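You operate a simulated robot arm through the tools that you are given. There is no shell and no other tool. Be economical: measure what you need, move in short steps, check, and stop when the job is done.

Carry out the task below with a simulated robot arm. There is one attempt and no reset: what you move stays moved.

TASK
Change the black board in the fixture case for the blue one and screw the lid back on.
Fine: black board into the yellow tray; both screws tight with the orange driver, driver back in its holder; the green board stays.

Only the result counts: the job must be done as asked and must still hold three seconds after the hand-in. Knocking over, shifting, dropping, spilling or breaking anything else fails it. A push-on lid holds only when it is set on centred and level and pressed home; a screw cap is set on level and turned clockwise until tight.

THE ROBOT
A 7-joint arm with a two-finger parallel gripper, fixed in place. Base frame: the origin is at the foot of the arm, x ahead of it, y to its left, z up; the work surface is at about z = 0. Readings come in m, rad, newtons and seconds.
With the tool pointing down near the work surface it reaches from about 0.24 to 0.62 m from the base axis. Its first joint turns from -1.152 to 1.152 rad. Payload 2.6 kg.
The tool frame sits at the grasp point between the pads (the TCP): z along the fingers, y along the line on which they close. The tips reach 0.03 m beyond it. Largest opening 0.094 m; finger width 0.028, thickness 0.01; the body of the gripper, 0.05 by 0.096 m, starts 0.055 m behind the TCP.
Orientation is that of the tool frame in the base frame, as a unit quaternion [x, y, z, w]. With the fingers straight down and closing along the base's y, the tool's x points along the base's -x, its y along +y and its z along -z.

THE INTERFACE
- The arm moves only by the tool apply_moves. Its argument "commands" is a list of rows, each a list of 7 numbers: the shift along the tool's x, y, z in m, then the turn, a rotation vector about the tool's x, y, z in rad, then the gripper command, from -1 (fully open) to 1 (shut), values between in proportion. In form: [[tx, ty, tz, ax, ay, az, fingers], ...]. A call has 1 to 8 rows; each row is the pose to reach, as a shift and turn from the pose commanded when the call began, along the tool's axes at that moment. Rows are played at 5 a second. More than 0.05 m and 0.15 rad between two rows, or a gripper value outside its range, and nothing of the call is played. Where a pose cannot be reached the arm comes as near as it can. A force on the tool above 40 N (or 10 N above the force at the start of the call, whichever is more), or a blocked arm, ends the call early, and 0.2 s more pass. The fingers move at their own pace (about 0.072 m/s each) and stop on an object; they squeeze with about 45 N. The grip force told is the motor's: it shows also when the fingers shut on nothing. Time passes only in rows, and 0.2 s behind the last, so rows that repeat a pose let the fingers close. It gives the time, the measured TCP pose, the force on the tool (base axes), the opening and the grip force at its end, in the units of the frame above (readings bear some noise), with the torque about the TCP (base axes, N m) and any sound that the robot's microphone picked up.
- Cameras (640 x 400 px; columns grow to the right, rows downward): "scene" is fixed at [0.0206, 0.4214, 0.5745]; the picture's right is [-0.90, -0.45, 0.00], its down [-0.21, 0.43, -0.88] and it looks along [0.39, -0.79, -0.48] (base axes); focal length 338 px, centre (320, 200). "wrist" rides on the gripper at [0.076, 0.014, -0.102] in the tool frame; the picture's right is [-0.18, 0.98, 0.00], its down [-0.75, -0.14, -0.64] and it looks along [-0.63, -0.12, 0.77] (tool axes); focal length 243 px, centre (320, 200). There is no depth. A picture from a camera that has moved, and an enlarged one, comes with that camera's place and axes in the base frame and with its lens.
- capture(camera): a new picture of that camera. No time passes.
- inspect(camera, box): a new picture of the part [left, top, right, bottom] of that camera's present view, enlarged. No time passes.
- sign_off(): hands the job in; it is judged then, once.

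Go step by step. Nothing tells you positions but the pictures and the camera data: compare them with the known pose of the tool, close in by small moves and look again before you grip or let go. The budget is 120 turns and 76 pictures, counting those below and the enlarged ones. Unless the task says otherwise, let go and move clear before handing in, and close with one line.

The tools are called after "Request:" as name(argument=value, ...) on one line, values as JSON. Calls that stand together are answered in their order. apply_moves: Moves the arm, as the interface text tells. Its arguments: {"type":"object","properties":{"commands":{"type":"array","items":{"type":"array","items":{"type":"number"}}}},"required":["commands"]} The other tools are called the same way: capture (camera) takes a picture; inspect (camera, box) takes an enlarged picture of a part of a camera's view; sign_off () hands the job in.

At the start:

```text
clock: 0.0
eef_pos: [0.3607, -0.121, 0.3756]
tcp_rot: [0.0, 1.0, 0.0, -0.001]
wrist_force: [0.3, -0.5, 0.8]
torque: [-0.01, 0.0, -0.02]
opening: 0.0941
grasp_force: 0.0
```

scene: 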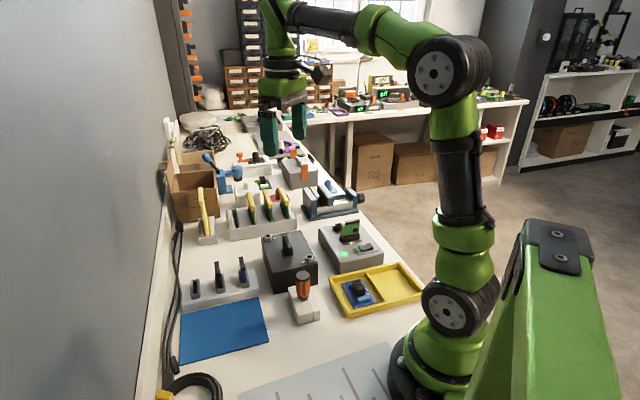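
wrist: 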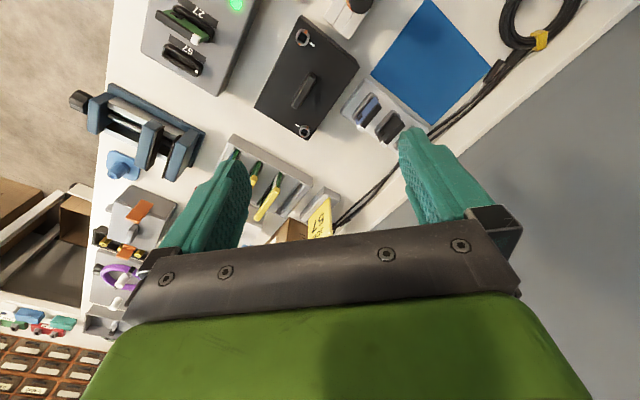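

I see a bench with a dark case with lid and two screws, an orange driver in a holder, a yellow tray, and a rack of boards. I take enlarged looks first to identify the boards.

Request:
inspect(camera="scene", box=[170, 220, 330, 320])

Request:
inspect(camera="scene", box=[290, 200, 450, 330])

Request:
inspect(camera="scene", box=[170, 130, 370, 250])

Request:
inspect(camera="wrist", box=[80, 0, 520, 270])

```text
4.00 times, centred on (250, 270) of scene
camera zoom: at [0.0206, 0.4214, 0.5745], right [-0.9, -0.45, 0.0], down [-0.21, 0.43, -0.88], along [0.39, -0.79, -0.48], focal length 1352 px, centre (600, -80)
```

zoom: 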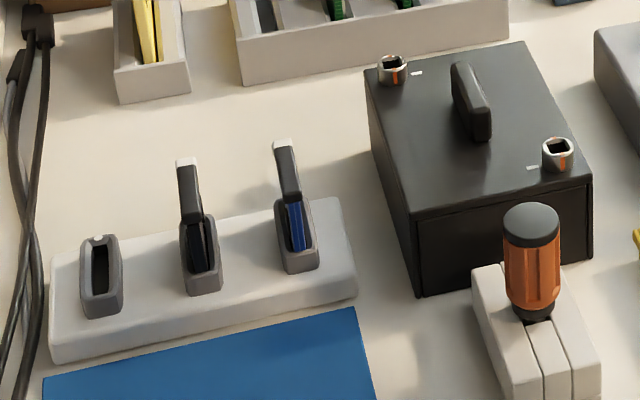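

```text
3.08 times, centred on (370, 265) of scene
camera zoom: at [0.0206, 0.4214, 0.5745], right [-0.9, -0.45, 0.0], down [-0.21, 0.43, -0.88], along [0.39, -0.79, -0.48], focal length 1040 px, centre (166, 0)
```

zoom: 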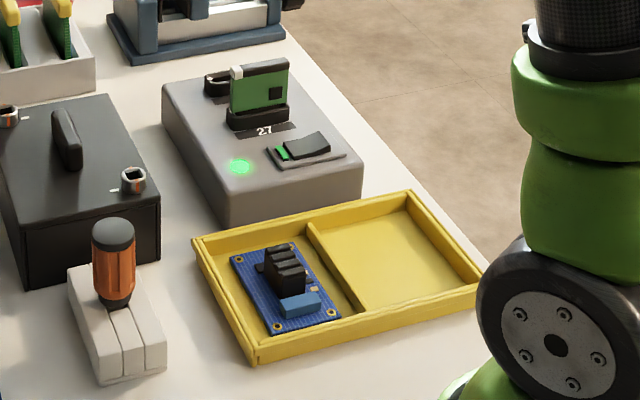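

```text
3.20 times, centred on (270, 190) of scene
camera zoom: at [0.0206, 0.4214, 0.5745], right [-0.9, -0.45, 0.0], down [-0.21, 0.43, -0.88], along [0.39, -0.79, -0.48], focal length 1082 px, centre (480, 232)
```

zoom: 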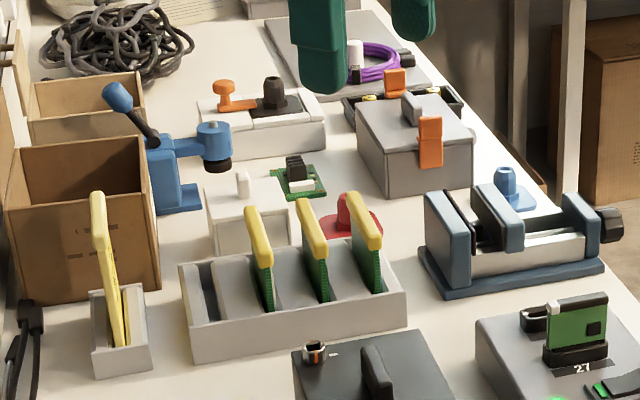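

```text
1.45 times, centred on (300, 135) of wrist
camera zoom: at [0.2852, -0.106, 0.4792], right [0.18, 0.98, 0.0], down [0.75, -0.14, 0.64], along [0.63, -0.12, -0.77], focal length 353 px, centre (349, 294)
```

zoom: 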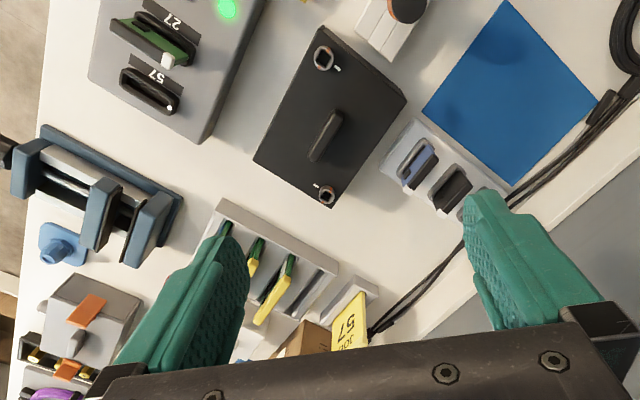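

The black box with handle and two screws around (0.39, -0.147) is most likely the case; the driver stands near (0.29, -0.05). I move back for a better wrist view.

Request:
apply_moves(commands=[[0.04, 0, 0, 0, 0, 0, -1], [0.08, 0, 0, 0, 0, 0, -1], [0.1, 0, 0.02, 0, 0, 0, -1], [0.1, 0, 0.02, 0, 0, 0, -1]])

Request:
capture(camera="wrist")

```text
clock: 1.0
eef_pos: [0.2628, -0.1207, 0.3555]
tcp_rot: [0.0, 1.0, -0.001, -0.001]
wrist_force: [-0.2, -0.2, 0.7]
torque: [-0.01, -0.01, 0.0]
opening: 0.094
grasp_force: 0.1
```

```text
69 pictures are left
camera wrist: at [0.1855, -0.1059, 0.4592], right [0.18, 0.98, 0.0], down [0.75, -0.14, 0.64], along [0.63, -0.12, -0.77], focal length 243 px, centre (320, 200)
```

wrist: 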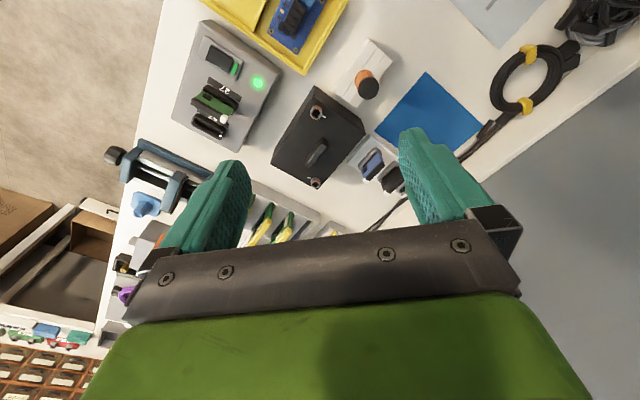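

Request:
inspect(camera="wrist", box=[160, 0, 420, 162])

Request:
inspect(camera="wrist", box=[256, 60, 416, 200])

```text
2.46 times, centred on (290, 81) of wrist
camera zoom: at [0.1855, -0.1059, 0.4592], right [0.18, 0.98, 0.0], down [0.75, -0.14, 0.64], along [0.63, -0.12, -0.77], focal length 597 px, centre (394, 493)
```

zoom: 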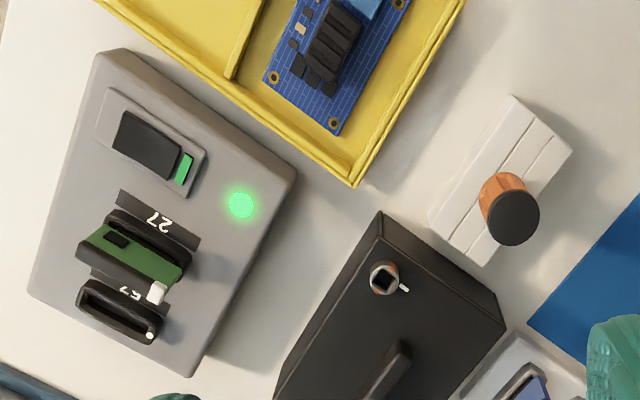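

```text
2.86 times, centred on (336, 130) of wrist
camera zoom: at [0.1855, -0.1059, 0.4592], right [0.18, 0.98, 0.0], down [0.75, -0.14, 0.64], along [0.63, -0.12, -0.77], focal length 693 px, centre (274, 400)
```

zoom: 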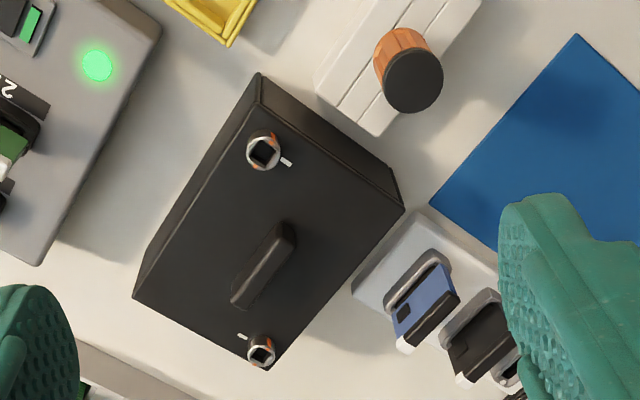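

The boards share one form: green sits in the grey tester, blue and black stand in the white rack; the case must be opened first. The driver stands at about (0.297, -0.056), top z≈0.09; I go above it with the fingers parallel to the case edge.

Request:
apply_moves(commands=[[-0.006, 0.011, 0.026, 0, 0, 0.147, -1], [-0.012, 0.022, 0.052, 0, 0, 0.294, -1], [-0.018, 0.033, 0.078, 0, 0, 0.441, -1], [-0.024, 0.044, 0.104, 0, 0, 0.588, -1], [-0.03, 0.055, 0.13, 0, 0, 0.735, -1], [-0.034, 0.065, 0.155, 0, 0, 0.882, -1], [-0.034, 0.065, 0.155, 0, 0, 0.882, -1]])

Request:
capture(camera="wrist")

Request:
inspect(camera="scene", box=[220, 200, 400, 340])

```text
clock: 2.6
eef_pos: [0.2957, -0.0546, 0.2006]
tcp_rot: [0.427, 0.904, 0.0, 0.0]
wrist_force: [0.1, -0.2, 0.2]
torque: [0.01, -0.03, 0.01]
opening: 0.0938
grasp_force: 0.1
```

```text
66 pictures are left
camera wrist: at [0.2581, 0.013, 0.304], right [0.88, 0.48, 0.0], down [0.37, -0.67, 0.64], along [0.31, -0.56, -0.77], focal length 243 px, centre (320, 200)
```

wrist: 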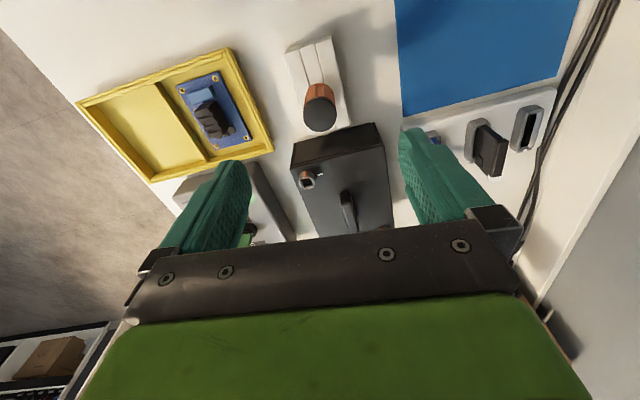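

```text
2.86 times, centred on (310, 270) of scene
camera zoom: at [0.0206, 0.4214, 0.5745], right [-0.9, -0.45, 0.0], down [-0.21, 0.43, -0.88], along [0.39, -0.79, -0.48], focal length 966 px, centre (349, 0)
```

zoom: 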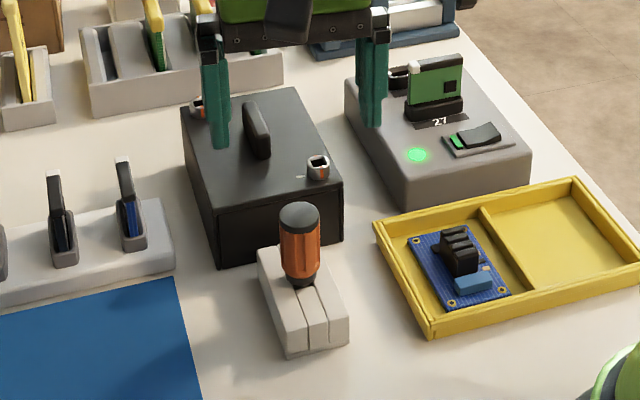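

The driver is directly below the tool with its cap top near z = 0.096. I go down to z = 0.078 and grip.

Request:
apply_moves(commands=[[0, 0, 0.045, 0, 0, 0, -1], [0, 0, 0.09, 0, 0, 0, -1], [0, 0, 0.122, 0, 0, 0, -1], [0, 0, 0.122, 0, 0, 0, -1]])

Request:
inspect(camera="scene", box=[220, 200, 400, 340])

Request:
capture(camera="wrist")

```text
clock: 3.6
eef_pos: [0.2959, -0.0559, 0.0776]
tcp_rot: [0.427, 0.904, -0.001, 0.0]
wrist_force: [-0.5, -0.2, 0.0]
torque: [-0.04, -0.02, 0.0]
opening: 0.0941
grasp_force: 0.2
```

```text
2.86 times, centred on (310, 270) of scene
camera zoom: at [0.0206, 0.4214, 0.5745], right [-0.9, -0.45, 0.0], down [-0.21, 0.43, -0.88], along [0.39, -0.79, -0.48], focal length 966 px, centre (349, 0)
```

zoom: 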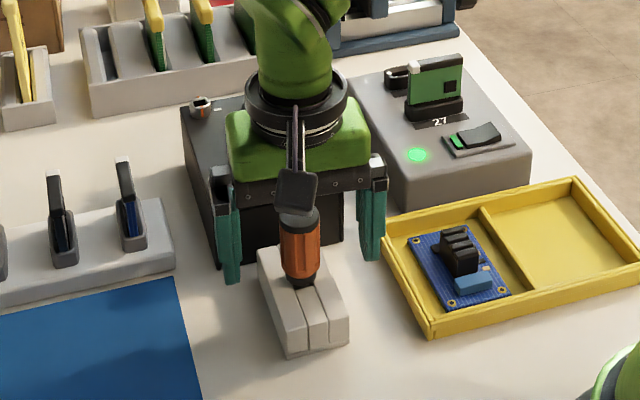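

```text
63 pictures are left
camera wrist: at [0.2572, 0.0131, 0.1804], right [0.88, 0.48, 0.0], down [0.37, -0.67, 0.64], along [0.31, -0.56, -0.77], focal length 243 px, centre (320, 200)
```

wrist: 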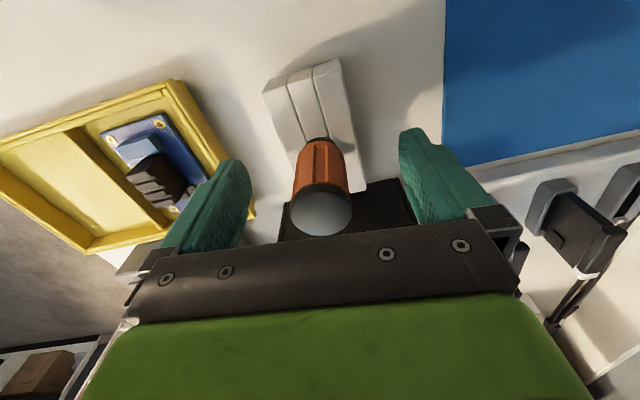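

Driver is centred between the fingers. I close and lift slightly to test.

Request:
apply_moves(commands=[[0, 0, 0, 0, 0, 0, 1], [0, 0, 0, 0, 0, 0, 1], [0, 0, 0, 0, 0, 0, 1], [0, 0, 0, 0, 0, 0, 1], [0, 0, 0, 0, 0, 0, 1]])

Request:
apply_moves(commands=[[0, 0, -0.03, 0, 0, 0, 1], [0, 0, -0.06, 0, 0, 0, 1], [0, 0, -0.09, 0, 0, 0, 1], [0, 0, -0.09, 0, 0, 0, 1]])

Request:
inspect(camera="scene", box=[220, 180, 400, 320])

```text
clock: 4.8
eef_pos: [0.2943, -0.0552, 0.0779]
tcp_rot: [0.426, 0.905, 0.0, 0.001]
wrist_force: [-0.2, 0.1, 0.5]
torque: [-0.02, 0.03, -0.03]
opening: 0.0286
grasp_force: 45.2
```

```text
clock: 5.8
eef_pos: [0.2963, -0.0533, 0.1711]
tcp_rot: [0.426, 0.905, -0.001, -0.001]
wrist_force: [0.0, 0.7, -1.7]
torque: [-0.02, -0.02, 0.0]
opening: 0.0286
grasp_force: 44.8
```

```text
2.86 times, centred on (310, 250) of scene
camera zoom: at [0.0206, 0.4214, 0.5745], right [-0.9, -0.45, 0.0], down [-0.21, 0.43, -0.88], along [0.39, -0.79, -0.48], focal length 966 px, centre (349, 57)
```

zoom: 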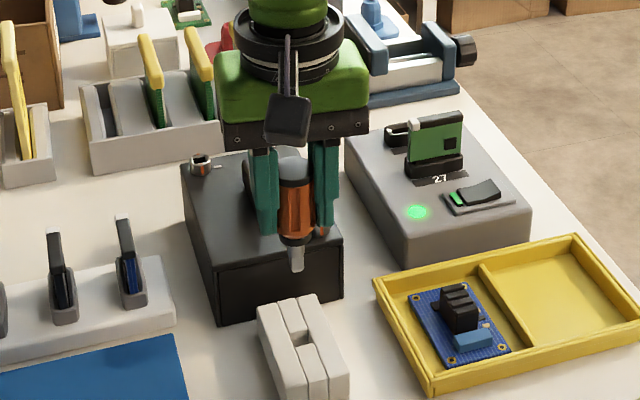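

Driver is held; its tip is about 0.067 m below the TCP. I move over the near screw at about (0.324, -0.136), staying above it, and look.

Request:
apply_moves(commands=[[-0.03, -0.01, -0.008, 0, 0, 0, 1], [-0.06, -0.02, -0.008, 0, 0, 0, 1], [-0.081, -0.0305, -0.008, 0, 0, 0, 1], [-0.081, -0.0305, -0.008, 0, 0, 0, 1]])

Request:
capture(camera="wrist")

Request:
inspect(camera="scene", box=[260, 200, 360, 280])

```text
clock: 6.8
eef_pos: [0.324, -0.1364, 0.1759]
tcp_rot: [0.426, 0.905, 0.0, 0.0]
wrist_force: [-0.2, 0.4, -0.9]
torque: [-0.01, 0.0, -0.03]
opening: 0.0285
grasp_force: 44.7
```

```text
61 pictures are left
camera wrist: at [0.2861, -0.0691, 0.2801], right [0.88, 0.48, 0.0], down [0.37, -0.67, 0.64], along [0.31, -0.56, -0.77], focal length 243 px, centre (320, 200)
```

wrist: 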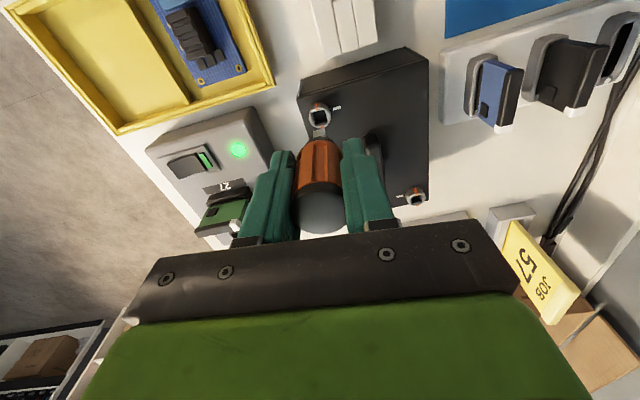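

```text
5.00 times, centred on (310, 240) of scene
camera zoom: at [0.0206, 0.4214, 0.5745], right [-0.9, -0.45, 0.0], down [-0.21, 0.43, -0.88], along [0.39, -0.79, -0.48], focal length 1691 px, centre (370, 0)
```

zoom: 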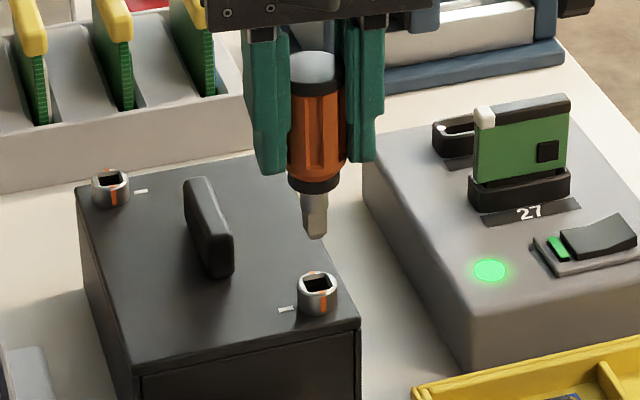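

The tip is hanging just above the near screw, nearly aligned. I zoom in on tip and screw for the fine offset.

Request:
inspect(camera="wrist", box=[280, 85, 360, 145])

Request:
inspect(camera="scene", box=[290, 240, 330, 270])

```text
6.67 times, centred on (320, 115) of wrist
camera zoom: at [0.2861, -0.0691, 0.2801], right [0.88, 0.48, 0.0], down [0.37, -0.67, 0.64], along [0.31, -0.56, -0.77], focal length 1618 px, centre (320, 767)
```

zoom: 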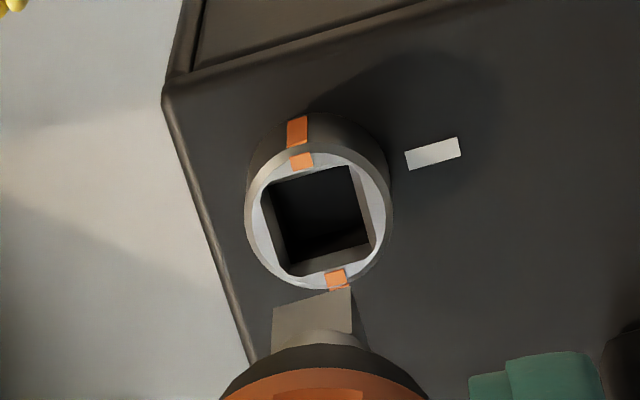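

```text
13.33 times, centred on (310, 255) of scene
camera zoom: at [0.0206, 0.4214, 0.5745], right [-0.9, -0.45, 0.0], down [-0.21, 0.43, -0.88], along [0.39, -0.79, -0.48], focal length 4508 px, centre (453, -533)
```

zoom: 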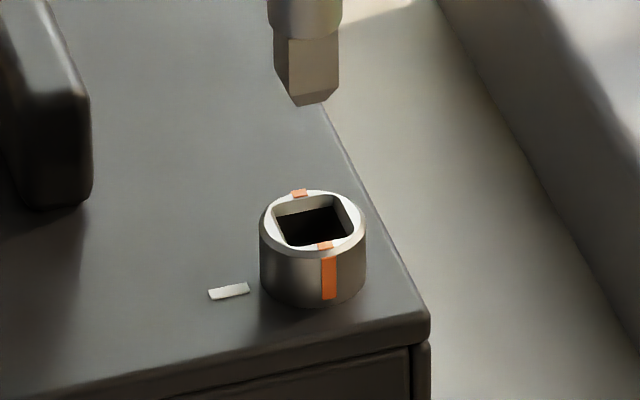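

Bit and square socket are turned alike and aligned within about a millimetre. I lower to just above the screw and check again.

Request:
apply_moves(commands=[[0, 0, 0.012, 0, 0, 0, 1], [0, 0, 0.022, 0, 0, 0, 1], [0, 0, 0.022, 0, 0, 0, 1]])

Request:
inspect(camera="wrist", box=[280, 85, 360, 145])

Request:
inspect(camera="scene", box=[290, 240, 330, 270])

```text
clock: 7.6
eef_pos: [0.3248, -0.1361, 0.1524]
tcp_rot: [0.426, 0.905, 0.0, -0.001]
wrist_force: [0.5, 0.5, -0.3]
torque: [0.0, -0.01, 0.01]
opening: 0.0285
grasp_force: 44.7
```

```text
6.67 times, centred on (320, 115) of wrist
camera zoom: at [0.2862, -0.0686, 0.2576], right [0.88, 0.48, 0.0], down [0.37, -0.67, 0.64], along [0.31, -0.56, -0.77], focal length 1618 px, centre (320, 767)
```

zoom: 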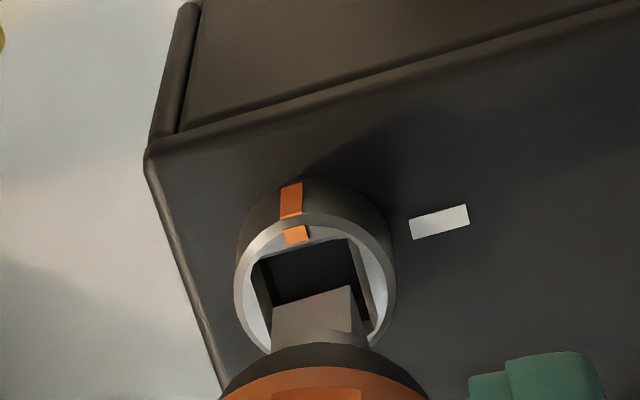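

```text
13.33 times, centred on (310, 255) of scene
camera zoom: at [0.0206, 0.4214, 0.5745], right [-0.9, -0.45, 0.0], down [-0.21, 0.43, -0.88], along [0.39, -0.79, -0.48], focal length 4508 px, centre (453, -533)
```

zoom: 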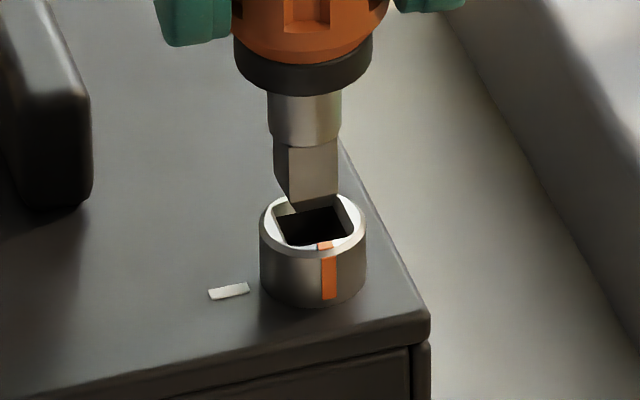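

Aligned as well as I can see; the tip is a few mm above the socket. I lower gently, watching the force.

Request:
apply_moves(commands=[[0.0005, 0, 0.004, 0, 0, 0, 1], [0.0005, 0, 0.007, 0, 0, 0, 1], [0.0005, 0, 0.007, 0, 0, 0, 1]])

Request:
inspect(camera="scene", box=[290, 240, 330, 270])

```text
clock: 8.4
eef_pos: [0.3243, -0.1363, 0.1483]
tcp_rot: [0.427, 0.904, 0.0, 0.001]
wrist_force: [-0.5, 0.2, -1.0]
torque: [0.02, 0.02, 0.02]
opening: 0.0283
grasp_force: 44.8
```

```text
13.33 times, centred on (310, 255) of scene
camera zoom: at [0.0206, 0.4214, 0.5745], right [-0.9, -0.45, 0.0], down [-0.21, 0.43, -0.88], along [0.39, -0.79, -0.48], focal length 4508 px, centre (453, -533)
```

zoom: 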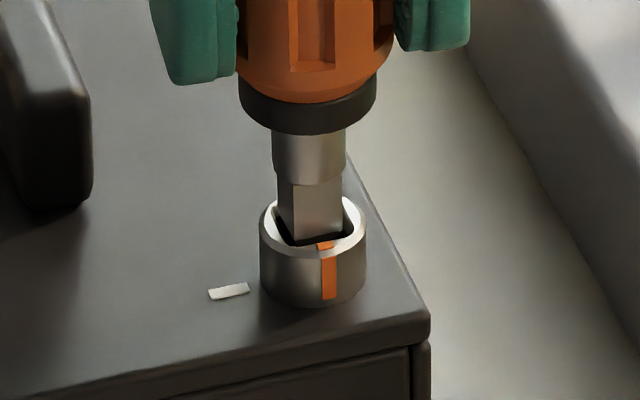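

The bit is entering the socket without force. I lower further until it bottoms.

Request:
apply_moves(commands=[[0, 0, 0.003, 0, 0, 0, 1], [0, 0, 0.005, 0, 0, 0, 1], [0, 0, 0.007, 0, 0, 0, 1], [0, 0, 0.007, 0, 0, 0, 1]])

Request:
inspect(camera="scene", box=[290, 240, 330, 270])

```text
clock: 9.4
eef_pos: [0.3239, -0.1365, 0.1402]
tcp_rot: [0.427, 0.904, 0.001, 0.001]
wrist_force: [-3.7, 3.3, 19.7]
torque: [0.33, 0.1, -0.02]
opening: 0.0284
grasp_force: 44.8
```

```text
13.33 times, centred on (310, 255) of scene
camera zoom: at [0.0205, 0.4214, 0.5745], right [-0.9, -0.45, 0.0], down [-0.21, 0.43, -0.88], along [0.39, -0.79, -0.48], focal length 4508 px, centre (453, -533)
```

zoom: 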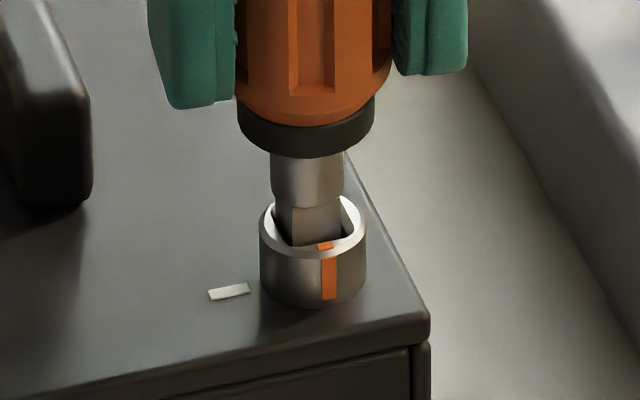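

The bit met resistance (20 N) with a side force toward tool +x, so I ease that way a little and see whether it seats.

Request:
apply_moves(commands=[[0.0012, 0, 0, 0, 0, 0, 1], [0.0012, 0, 0, 0, 0, 0, 1]])

```text
clock: 10.0
eef_pos: [0.3234, -0.1358, 0.1412]
tcp_rot: [0.427, 0.904, 0.0, 0.002]
wrist_force: [4.6, -3.1, 13.7]
torque: [-0.16, -0.33, 0.0]
opening: 0.0283
grasp_force: 45.1
```

It is bottomed and centred midway. Now I turn counter-clockwise (negative about tool z) and watch torque.

Request:
apply_moves(commands=[[-0.0006, 0, 0, 0, 0, -0.1, 1], [-0.0006, 0, 0, 0, 0, -0.25, 1], [-0.0006, 0, 0, 0, 0, -0.4, 1], [-0.0006, 0, 0, 0, 0, -0.4, 1]])

Request:
inspect(camera="scene", box=[290, 240, 330, 270])

```text
clock: 11.0
eef_pos: [0.3222, -0.1358, 0.1401]
tcp_rot: [0.237, 0.972, 0.0, -0.001]
wrist_force: [-1.6, -7.0, 5.4]
torque: [-0.48, 0.01, -0.44]
opening: 0.0286
grasp_force: 45.3
```

```text
13.33 times, centred on (310, 255) of scene
camera zoom: at [0.0206, 0.4214, 0.5745], right [-0.9, -0.45, 0.0], down [-0.21, 0.43, -0.88], along [0.39, -0.79, -0.48], focal length 4508 px, centre (453, -533)
```

zoom: 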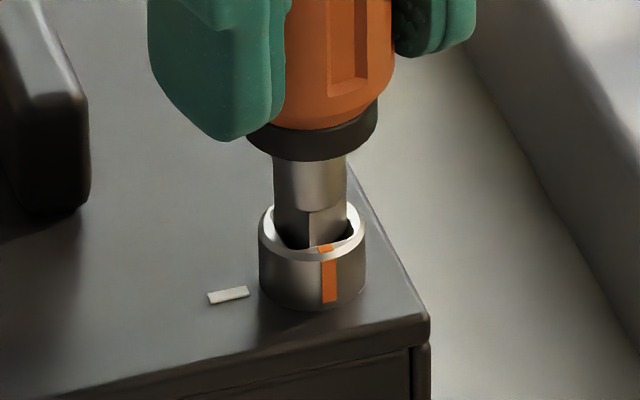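

The bit took up its play and now bears 0.44 N·m against the screw, which has not yet moved. I keep turning.

Request:
apply_moves(commands=[[0, 0, 0, 0, 0, -0.12, 1], [0, 0, 0, 0, 0, -0.24, 1], [0, 0, 0, 0, 0, -0.36, 1], [0, 0, 0, 0, 0, -0.36, 1]])

Request:
inspect(camera="scene", box=[290, 240, 330, 270])

```text
clock: 12.0
eef_pos: [0.3237, -0.1358, 0.14]
tcp_rot: [0.061, 0.998, 0.001, 0.0]
wrist_force: [-1.7, -1.3, -1.8]
torque: [-0.14, 0.29, -0.39]
opening: 0.0283
grasp_force: 45.5
```

```text
13.33 times, centred on (310, 255) of scene
camera zoom: at [0.0206, 0.4214, 0.5745], right [-0.9, -0.45, 0.0], down [-0.21, 0.43, -0.88], along [0.39, -0.79, -0.48], focal length 4508 px, centre (453, -533)
```

zoom: 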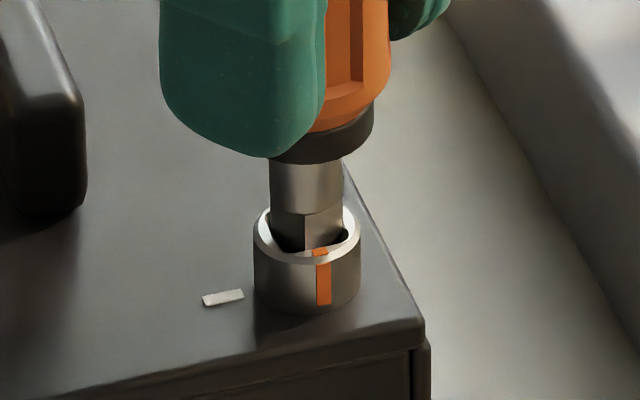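

The lid took up its small clearance, but the screw mark has not turned; the handle may be slipping in the fingers. I look closely with both cameras.

Request:
inspect(camera="wrist", box=[240, 70, 400, 190])

Request:
inspect(camera="scene", box=[270, 200, 350, 270])

```text
3.33 times, centred on (320, 130) of wrist
camera zoom: at [0.2488, -0.1126, 0.244], right [0.3, 0.95, 0.0], down [0.73, -0.23, 0.64], along [0.61, -0.19, -0.77], focal length 809 px, centre (320, 433)
```

zoom: 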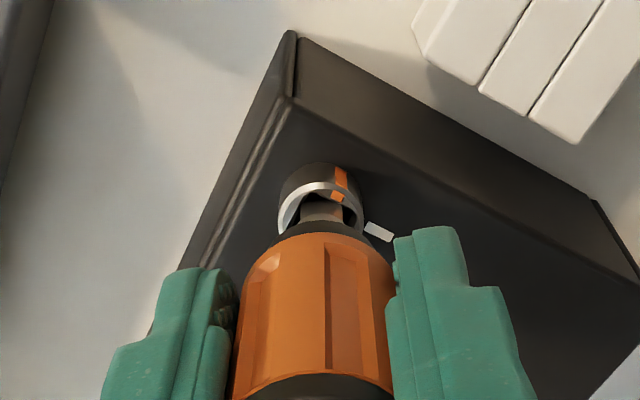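

```text
5.71 times, centred on (310, 235) of scene
camera zoom: at [0.0206, 0.4214, 0.5745], right [-0.9, -0.45, 0.0], down [-0.21, 0.43, -0.88], along [0.39, -0.79, -0.48], focal length 1932 px, centre (377, 0)
```

zoom: 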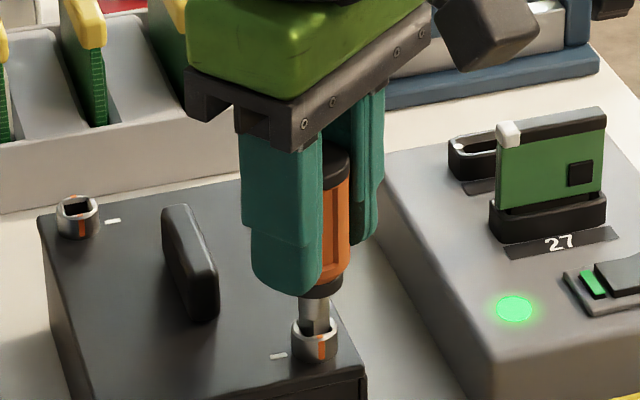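

The handle slipped against a firm screw. I test pressing down while reversing clockwise a bit, to see whether the screw moves that way or is at its stop.

Request:
apply_moves(commands=[[0, 0, 0.002, 0, 0, 0.12, 1], [0, 0, 0.002, 0, 0, 0.26, 1], [0, 0, 0.002, 0, 0, 0.4, 1], [0, 0, 0.002, 0, 0, 0.54, 1], [0, 0, 0.002, 0, 0, 0.68, 1], [0, 0, 0.002, 0, 0, 0.68, 1]])

Request:
inspect(camera="scene", box=[270, 200, 350, 270])

```text
clock: 13.4
eef_pos: [0.3237, -0.1349, 0.1403]
tcp_rot: [0.39, 0.921, 0.002, 0.002]
wrist_force: [-3.6, 12.5, 25.6]
torque: [0.74, 0.18, 0.02]
opening: 0.0282
grasp_force: 44.8
```

```text
5.71 times, centred on (310, 235) of scene
camera zoom: at [0.0205, 0.4215, 0.5745], right [-0.9, -0.45, 0.0], down [-0.21, 0.43, -0.88], along [0.39, -0.79, -0.48], focal length 1932 px, centre (377, 0)
```

zoom: 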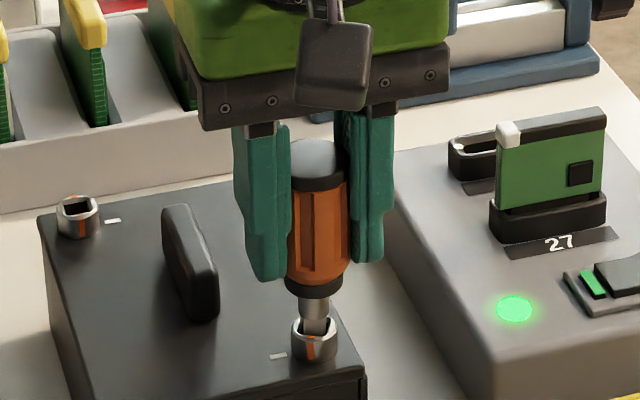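

Turning clockwise moved the screw freely towards its tick, while counter-clockwise it was at a stop: the screws appear to be open quarter-turn types, tight at the tick. I turn it back to the open stop.

Request:
apply_moves(commands=[[0.0007, 0.0007, -0.002, 0, 0, -0.12, 1], [0.0007, 0.0007, -0.002, 0, 0, -0.26, 1], [0.0007, 0.0007, -0.002, 0, 0, -0.4, 1], [0.0007, 0.0007, -0.002, 0, 0, -0.54, 1], [0.0007, 0.0007, -0.002, 0, 0, -0.66, 1], [0.0007, 0.0007, -0.002, 0, 0, -0.66, 1]])

Request:
inspect(camera="scene", box=[270, 200, 350, 270])

```text
clock: 14.8
eef_pos: [0.3233, -0.1354, 0.1419]
tcp_rot: [0.07, 0.998, -0.001, 0.0]
wrist_force: [2.2, -4.6, -0.6]
torque: [-0.36, -0.08, -0.32]
opening: 0.0283
grasp_force: 45.1
```

```text
5.71 times, centred on (310, 235) of scene
camera zoom: at [0.0206, 0.4214, 0.5745], right [-0.9, -0.45, 0.0], down [-0.21, 0.43, -0.88], along [0.39, -0.79, -0.48], focal length 1932 px, centre (377, 0)
```

zoom: 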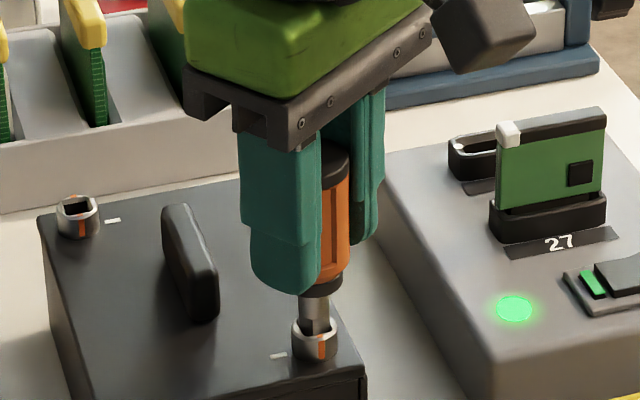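

Screw is back at its open stop. I lift the driver out and look at its yaw in the grip before putting it back.

Request:
apply_moves(commands=[[0, 0, 0, 0, 0, 0.12, 1], [0, 0, -0.02, 0, 0, 0.2, 1], [0, 0, -0.045, 0, 0, 0.3, 1], [0, 0, -0.06, 0, 0, 0.44, 1], [0, 0, -0.06, 0, 0, 0.44, 1]])

Request:
inspect(camera="wrist", box=[240, 70, 400, 190])

Request:
inspect(camera="scene", box=[270, 200, 350, 320])

```text
clock: 16.0
eef_pos: [0.3236, -0.1351, 0.202]
tcp_rot: [0.287, 0.958, 0.0, -0.001]
wrist_force: [-0.5, 0.8, -0.5]
torque: [0.0, -0.02, 0.01]
opening: 0.0282
grasp_force: 44.8
```

```text
3.33 times, centred on (320, 130) of wrist
camera zoom: at [0.2668, -0.0807, 0.3052], right [0.69, 0.72, 0.0], down [0.55, -0.53, 0.64], along [0.46, -0.45, -0.77], focal length 809 px, centre (320, 433)
```

zoom: 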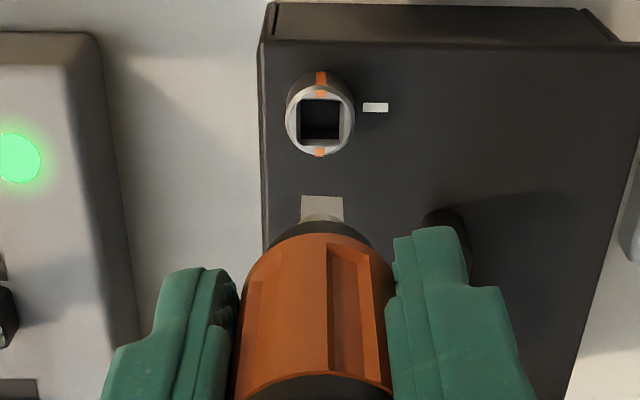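

```text
3.33 times, centred on (310, 260) of scene
camera zoom: at [0.0206, 0.4214, 0.5745], right [-0.9, -0.45, 0.0], down [-0.21, 0.43, -0.88], along [0.39, -0.79, -0.48], focal length 1127 px, centre (353, 0)
```

zoom: 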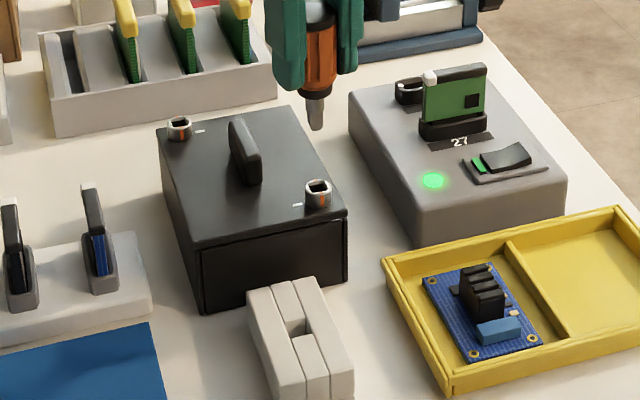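

The bit is now aligned with the tool at this yaw (matching case and holder). I carry the driver above the holder and look.

Request:
apply_moves(commands=[[0.025, 0.019, 0, 0, 0, 0, 1], [0.05, 0.038, 0, 0, 0, 0, 1], [0.0677, 0.0512, 0.01, 0, 0, 0, 1], [0.0677, 0.0512, 0.045, 0, 0, 0, 1], [0.0677, 0.0512, 0.08, 0, 0, 0, 1], [0.0677, 0.0512, 0.08, 0, 0, 0, 1]])

Request:
inspect(camera="wrist", box=[240, 70, 400, 190])

Request:
inspect(camera="scene", box=[270, 230, 340, 330])

```text
clock: 17.4
eef_pos: [0.2946, -0.0549, 0.1193]
tcp_rot: [0.286, 0.958, 0.0, 0.0]
wrist_force: [-0.3, 1.0, -1.1]
torque: [0.01, 0.01, -0.02]
opening: 0.0282
grasp_force: 44.5
```

```text
3.33 times, centred on (320, 130) of wrist
camera zoom: at [0.2382, -0.0014, 0.2244], right [0.69, 0.72, 0.0], down [0.55, -0.53, 0.64], along [0.46, -0.45, -0.77], focal length 809 px, centre (320, 433)
```

zoom: 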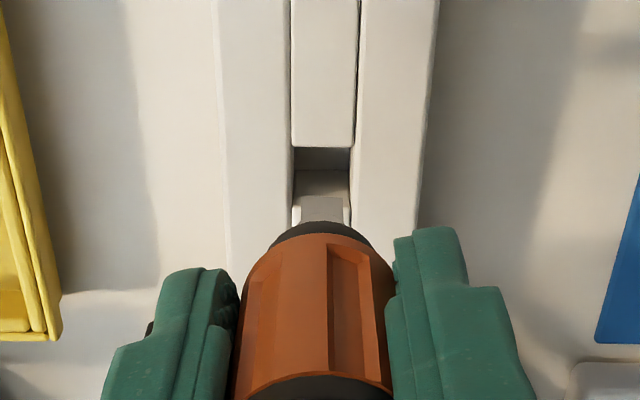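

```text
4.00 times, centred on (305, 280) of scene
camera zoom: at [0.0206, 0.4214, 0.5745], right [-0.9, -0.45, 0.0], down [-0.21, 0.43, -0.88], along [0.39, -0.79, -0.48], focal length 1352 px, centre (380, -120)
```

zoom: 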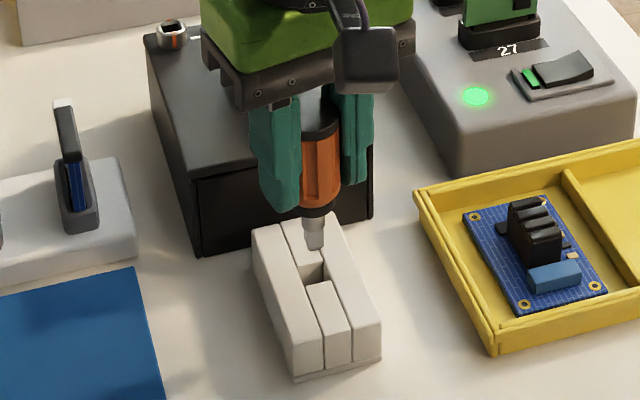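

Well aligned with the holder slot. I lower it to the seated height and release.

Request:
apply_moves(commands=[[0, 0, 0.02, 0, 0, 0, 1], [0, 0, 0.034, 0, 0, 0, 1], [0, 0, 0.041, 0, 0, 0, 1], [0, 0, 0.041, 0, 0, 0, 1]])

Request:
inspect(camera="scene", box=[270, 230, 340, 330])

```text
clock: 18.4
eef_pos: [0.295, -0.0562, 0.0787]
tcp_rot: [0.286, 0.958, 0.0, 0.0]
wrist_force: [1.7, 0.3, -0.5]
torque: [0.04, -0.08, -0.01]
opening: 0.0281
grasp_force: 45.6
```

```text
4.00 times, centred on (305, 280) of scene
camera zoom: at [0.0206, 0.4214, 0.5745], right [-0.9, -0.45, 0.0], down [-0.21, 0.43, -0.88], along [0.39, -0.79, -0.48], focal length 1352 px, centre (380, -120)
```

zoom: 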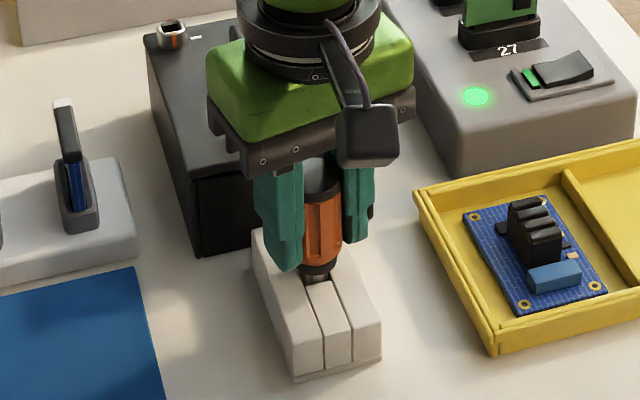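

The shank still shows slightly, so I lower until it rests, then release.

Request:
apply_moves(commands=[[0, 0, 0.002, 0, 0, 0, 1], [0, 0, 0.004, 0, 0, 0, 1], [0, 0, 0.006, 0, 0, 0, 1], [0, 0, 0.006, 0, 0, 0, 1]])

```text
clock: 19.3
eef_pos: [0.2958, -0.0559, 0.0764]
tcp_rot: [0.288, 0.958, 0.0, 0.001]
wrist_force: [-2.5, -0.6, 5.0]
torque: [-0.04, 0.13, 0.0]
opening: 0.0281
grasp_force: 44.5
stopped in row 4: the force on the tool passed its limit (the readings are from after the stop); the commanded pose is now the measured one
```

Seated. I release and rise clear.

Request:
apply_moves(commands=[[0, 0, 0, 0, 0, 0, -0.3], [0, 0, 0, 0, 0, 0, -0.3], [0, 0, 0, 0, 0, 0, -0.3]])

Request:
apply_moves(commands=[[0, 0, -0.03, 0, 0, 0, -0.3], [0, 0, -0.07, 0, 0, 0, -0.3], [0, 0, -0.11, 0, 0, 0, -0.3], [0, 0, -0.11, 0, 0, 0, -0.3]])

Request:
capture(camera="wrist")

```text
clock: 20.1
eef_pos: [0.2965, -0.0556, 0.0752]
tcp_rot: [0.287, 0.958, 0.001, 0.001]
wrist_force: [0.1, -0.6, 0.0]
torque: [-0.02, 0.02, 0.01]
opening: 0.0614
grasp_force: 0.0
```

```text
clock: 21.1
eef_pos: [0.2961, -0.0571, 0.1873]
tcp_rot: [0.288, 0.958, 0.0, 0.001]
wrist_force: [0.5, -0.3, -0.6]
torque: [-0.03, -0.01, -0.03]
opening: 0.0613
grasp_force: 0.1
```

```text
42 pictures are left
camera wrist: at [0.2395, -0.0038, 0.2903], right [0.7, 0.72, 0.0], down [0.55, -0.53, 0.64], along [0.46, -0.45, -0.77], focal length 243 px, centre (320, 200)
```

wrist: 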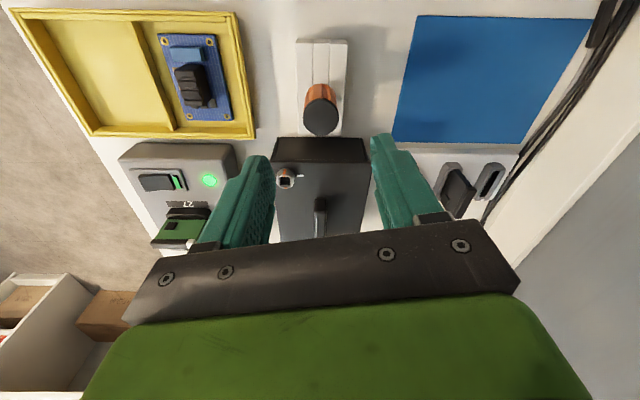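

The driver stands in its holder. I go over the lid handle at about (0.386, -0.152), with the fingers across it at 45° yaw.

Request:
apply_moves(commands=[[-0.032, -0.0075, 0, 0, 0, 0.05, -0.3], [-0.064, -0.015, 0, 0, 0, 0.1, -0.3], [-0.096, -0.0225, 0, 0, 0, 0.15, -0.3], [-0.127, -0.03, 0, 0, 0, 0.2, -0.3], [-0.127, -0.03, 0.037, 0, 0, 0.2, -0.3], [-0.127, -0.03, 0.037, 0, 0, 0.2, -0.3]])

Request:
capture(camera="wrist")

Request:
inspect(camera="scene", box=[240, 200, 340, 280])

```text
clock: 22.5
eef_pos: [0.3857, -0.1521, 0.147]
tcp_rot: [0.382, 0.924, 0.0, 0.001]
wrist_force: [0.3, 0.5, -0.4]
torque: [-0.03, -0.04, 0.0]
opening: 0.0612
grasp_force: 0.0
```

```text
41 pictures are left
camera wrist: at [0.3406, -0.0882, 0.2506], right [0.82, 0.57, 0.0], down [0.43, -0.63, 0.64], along [0.37, -0.53, -0.77], focal length 243 px, centre (320, 200)
```

wrist: 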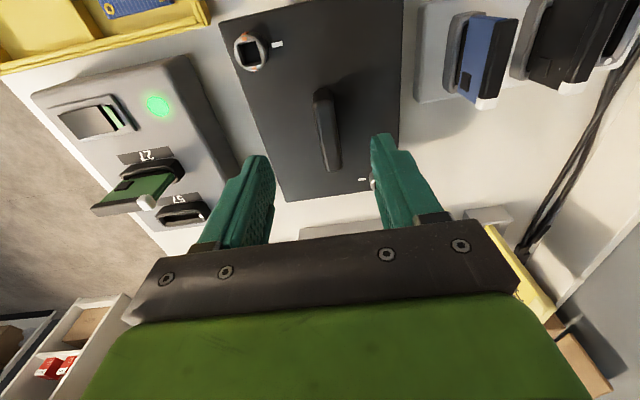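

```text
5.00 times, centred on (290, 240) of scene
camera zoom: at [0.0206, 0.4214, 0.5745], right [-0.9, -0.45, 0.0], down [-0.21, 0.43, -0.88], along [0.39, -0.79, -0.48], focal length 1691 px, centre (470, 0)
```

zoom: 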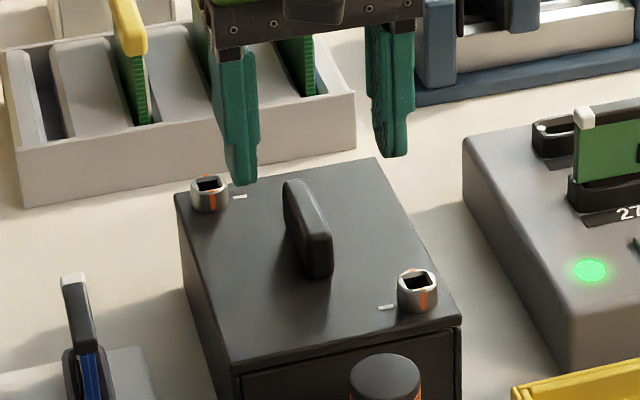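

The handle is slightly off toward tool +x/+y; I correct, descend around it and check.

Request:
apply_moves(commands=[[0.006, 0.004, 0.02, 0, 0, -0.02, -0.3], [0.006, 0.004, 0.035, 0, 0, -0.02, -0.3], [0.006, 0.004, 0.046, 0, 0, -0.02, -0.3], [0.006, 0.004, 0.046, 0, 0, -0.02, -0.3]])

Request:
capture(camera="wrist")

Request:
inspect(camera="scene", box=[240, 200, 340, 280])

```text
clock: 23.5
eef_pos: [0.3827, -0.1443, 0.1027]
tcp_rot: [0.371, 0.929, 0.001, 0.001]
wrist_force: [-0.2, -0.2, -0.3]
torque: [0.03, 0.02, -0.01]
opening: 0.061
grasp_force: 0.1
```

```text
39 pictures are left
camera wrist: at [0.337, -0.0816, 0.2063], right [0.81, 0.58, 0.0], down [0.45, -0.62, 0.64], along [0.38, -0.52, -0.77], focal length 243 px, centre (320, 200)
```

wrist: 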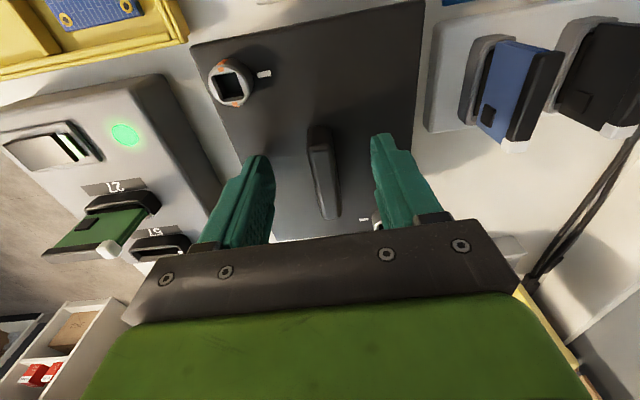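

```text
5.00 times, centred on (290, 240) of scene
camera zoom: at [0.0206, 0.4214, 0.5745], right [-0.9, -0.45, 0.0], down [-0.21, 0.43, -0.88], along [0.39, -0.79, -0.48], focal length 1691 px, centre (470, 0)
```

zoom: 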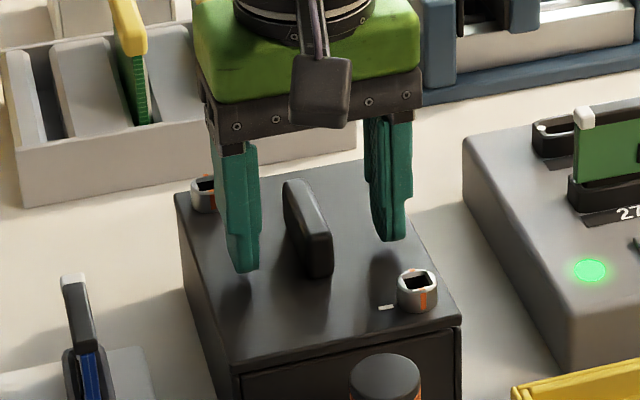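

The fingers straddle the handle centrally. I lower 3 mm, close, and lift a little to test.

Request:
apply_moves(commands=[[0, 0, 0.003, 0, 0, 0, 0], [0, 0, 0.003, 0, 0, 0, 0.6], [0, 0, 0.003, 0, 0, 0, 1], [0, 0, 0.003, 0, 0, 0, 1], [0, 0, 0.003, 0, 0, 0, 1]])

Request:
apply_moves(commands=[[0, 0, -0.005, 0, 0, 0, 1], [0, 0, -0.015, 0, 0, 0, 1], [0, 0, -0.015, 0, 0, 0, 1]])

Request:
inspect(camera="scene", box=[240, 200, 340, 280])

```text
clock: 24.7
eef_pos: [0.3828, -0.1444, 0.0998]
tcp_rot: [0.373, 0.928, 0.001, 0.001]
wrist_force: [-0.7, -0.1, 3.7]
torque: [0.22, 0.13, -0.09]
opening: 0.0129
grasp_force: 45.2
```

```text
clock: 25.5
eef_pos: [0.3834, -0.1435, 0.1153]
tcp_rot: [0.372, 0.928, 0.0, 0.002]
wrist_force: [0.4, 0.6, -1.2]
torque: [0.03, 0.03, 0.0]
opening: 0.0133
grasp_force: 45.1
```

```text
5.00 times, centred on (290, 240) of scene
camera zoom: at [0.0206, 0.4214, 0.5745], right [-0.9, -0.45, 0.0], down [-0.21, 0.43, -0.88], along [0.39, -0.79, -0.48], focal length 1691 px, centre (470, 0)
```

zoom: 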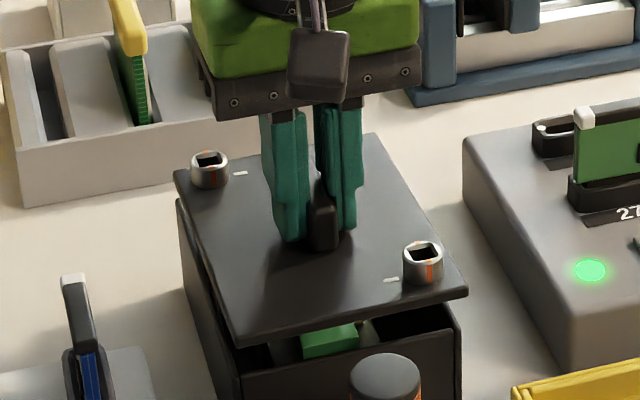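

The lid comes off freely with its captive screws; a green board is visible inside. I'll park the lid on the blue mat, centred about (0.425, 0.068), turned 90° to fit it.

Request:
apply_moves(commands=[[0, 0, -0.04, 0, 0, 0, 1], [0, 0, -0.085, 0, 0, 0, 1], [0.02, 0.031, -0.085, 0, 0, -0.1, 1], [0.04, 0.063, -0.085, 0, 0, -0.24, 1], [0.06, 0.094, -0.085, 0, 0, -0.38, 1], [0.08, 0.126, -0.085, 0, 0, -0.52, 1], [0.1, 0.157, -0.085, 0, 0, -0.66, 1], [0.116, 0.182, -0.085, 0, 0, -0.8, 1]])

Request:
apply_moves(commands=[[0, 0, 0, 0, 0, -0.14, 1], [0, 0, 0, 0, 0, -0.28, 1], [0, 0, 0, 0, 0, -0.42, 1], [0, 0, 0, 0, 0, -0.56, 1], [0, 0, 0, 0, 0, -0.7, 1], [0, 0, 0, 0, 0, -0.77, 1], [0, 0, 0, 0, 0, -0.77, 1]])

Request:
capture(camera="scene")

```text
clock: 27.3
eef_pos: [0.4243, 0.0681, 0.2009]
tcp_rot: [-0.019, 1.0, 0.0, 0.002]
wrist_force: [-0.1, -0.9, -0.9]
torque: [-0.03, -0.03, 0.02]
opening: 0.0132
grasp_force: 44.6
```

```text
clock: 28.9
eef_pos: [0.4248, 0.0677, 0.1999]
tcp_rot: [-0.393, 0.92, 0.0, 0.002]
wrist_force: [-0.2, -0.2, -1.0]
torque: [-0.01, 0.01, -0.02]
opening: 0.013
grasp_force: 44.8
```

```text
36 pictures are left
```

scene: 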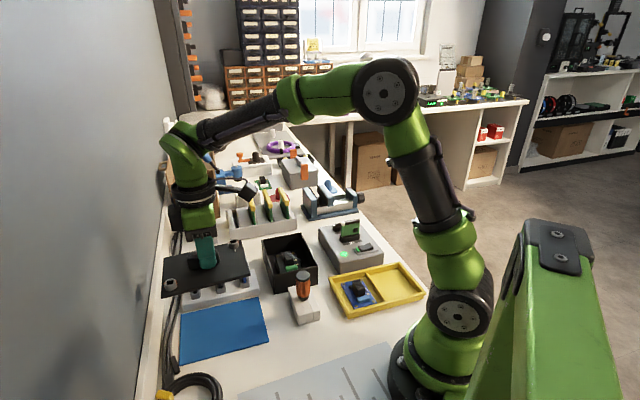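

Lid is over the mat and parallel to it. I lower it.

Request:
apply_moves(commands=[[0, 0, 0.045, 0, 0, 0, 1], [0, 0, 0.09, 0, 0, 0, 1], [0, 0, 0.125, 0, 0, 0, 1], [0, 0, 0.135, 0, 0, 0, 1], [0, 0, 0.135, 0, 0, 0, 1]])

Request:
inspect(camera="scene", box=[140, 220, 340, 380])

```text
clock: 30.1
eef_pos: [0.4263, 0.0672, 0.0632]
tcp_rot: [-0.393, 0.92, 0.0, 0.001]
wrist_force: [0.2, 0.6, -1.2]
torque: [-0.01, -0.01, 0.01]
opening: 0.0134
grasp_force: 44.8
```

```text
2.50 times, centred on (240, 300) of scene
camera zoom: at [0.0206, 0.4214, 0.5745], right [-0.9, -0.45, 0.0], down [-0.21, 0.43, -0.88], along [0.39, -0.79, -0.48], focal length 845 px, centre (520, -50)
```

zoom: 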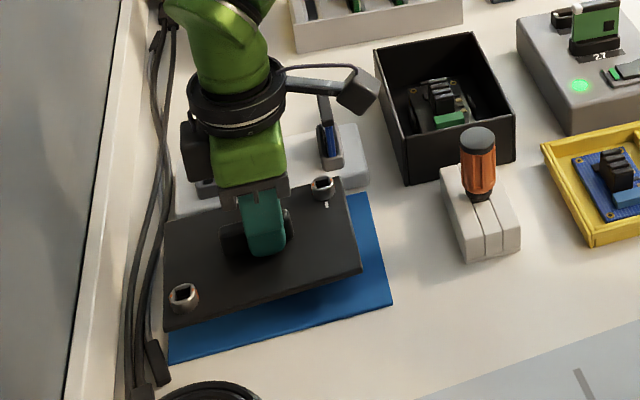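

The case holds a black circuit board like the blue one lying in the yellow tray, so those two are to be swapped. I set the lid down on the mat.

Request:
apply_moves(commands=[[0, 0, 0.008, 0, 0, 0, 1], [0, 0, 0.013, 0, 0, 0, 1], [0, 0, 0.017, 0, 0, 0, 1], [0, 0, 0.021, 0, 0, 0, 1], [0, 0, 0.024, 0, 0, 0, 1], [0, 0, 0.024, 0, 0, 0, 1]])

```text
clock: 31.1
eef_pos: [0.4253, 0.0679, 0.0482]
tcp_rot: [-0.391, 0.92, 0.0, 0.003]
wrist_force: [-2.7, -0.9, 4.6]
torque: [0.24, 0.04, 0.28]
opening: 0.0129
grasp_force: 45.1
stopped in row 5: the force on the tool passed its limit (the readings are from after the stop); the commanded pose is now the measured one
```

It rests on the mat. I release and rise, then go look into the case.

Request:
apply_moves(commands=[[0, 0, 0, 0, 0, 0, 0.5], [0, 0, 0, 0, 0, 0, 0.2], [0, 0, 0, 0, 0, 0, 0.2], [0, 0, -0.03, 0, 0, 0, 0.2], [0, 0, -0.07, 0, 0, 0, 0.2], [0, 0, -0.115, 0, 0, 0, 0.2], [0, 0, -0.152, 0, 0, 0, 0.2]])

```text
clock: 32.7
eef_pos: [0.4251, 0.0674, 0.1992]
tcp_rot: [-0.392, 0.92, -0.001, 0.001]
wrist_force: [-0.9, -0.2, 0.0]
torque: [-0.03, 0.03, 0.02]
opening: 0.0375
grasp_force: 0.1
```

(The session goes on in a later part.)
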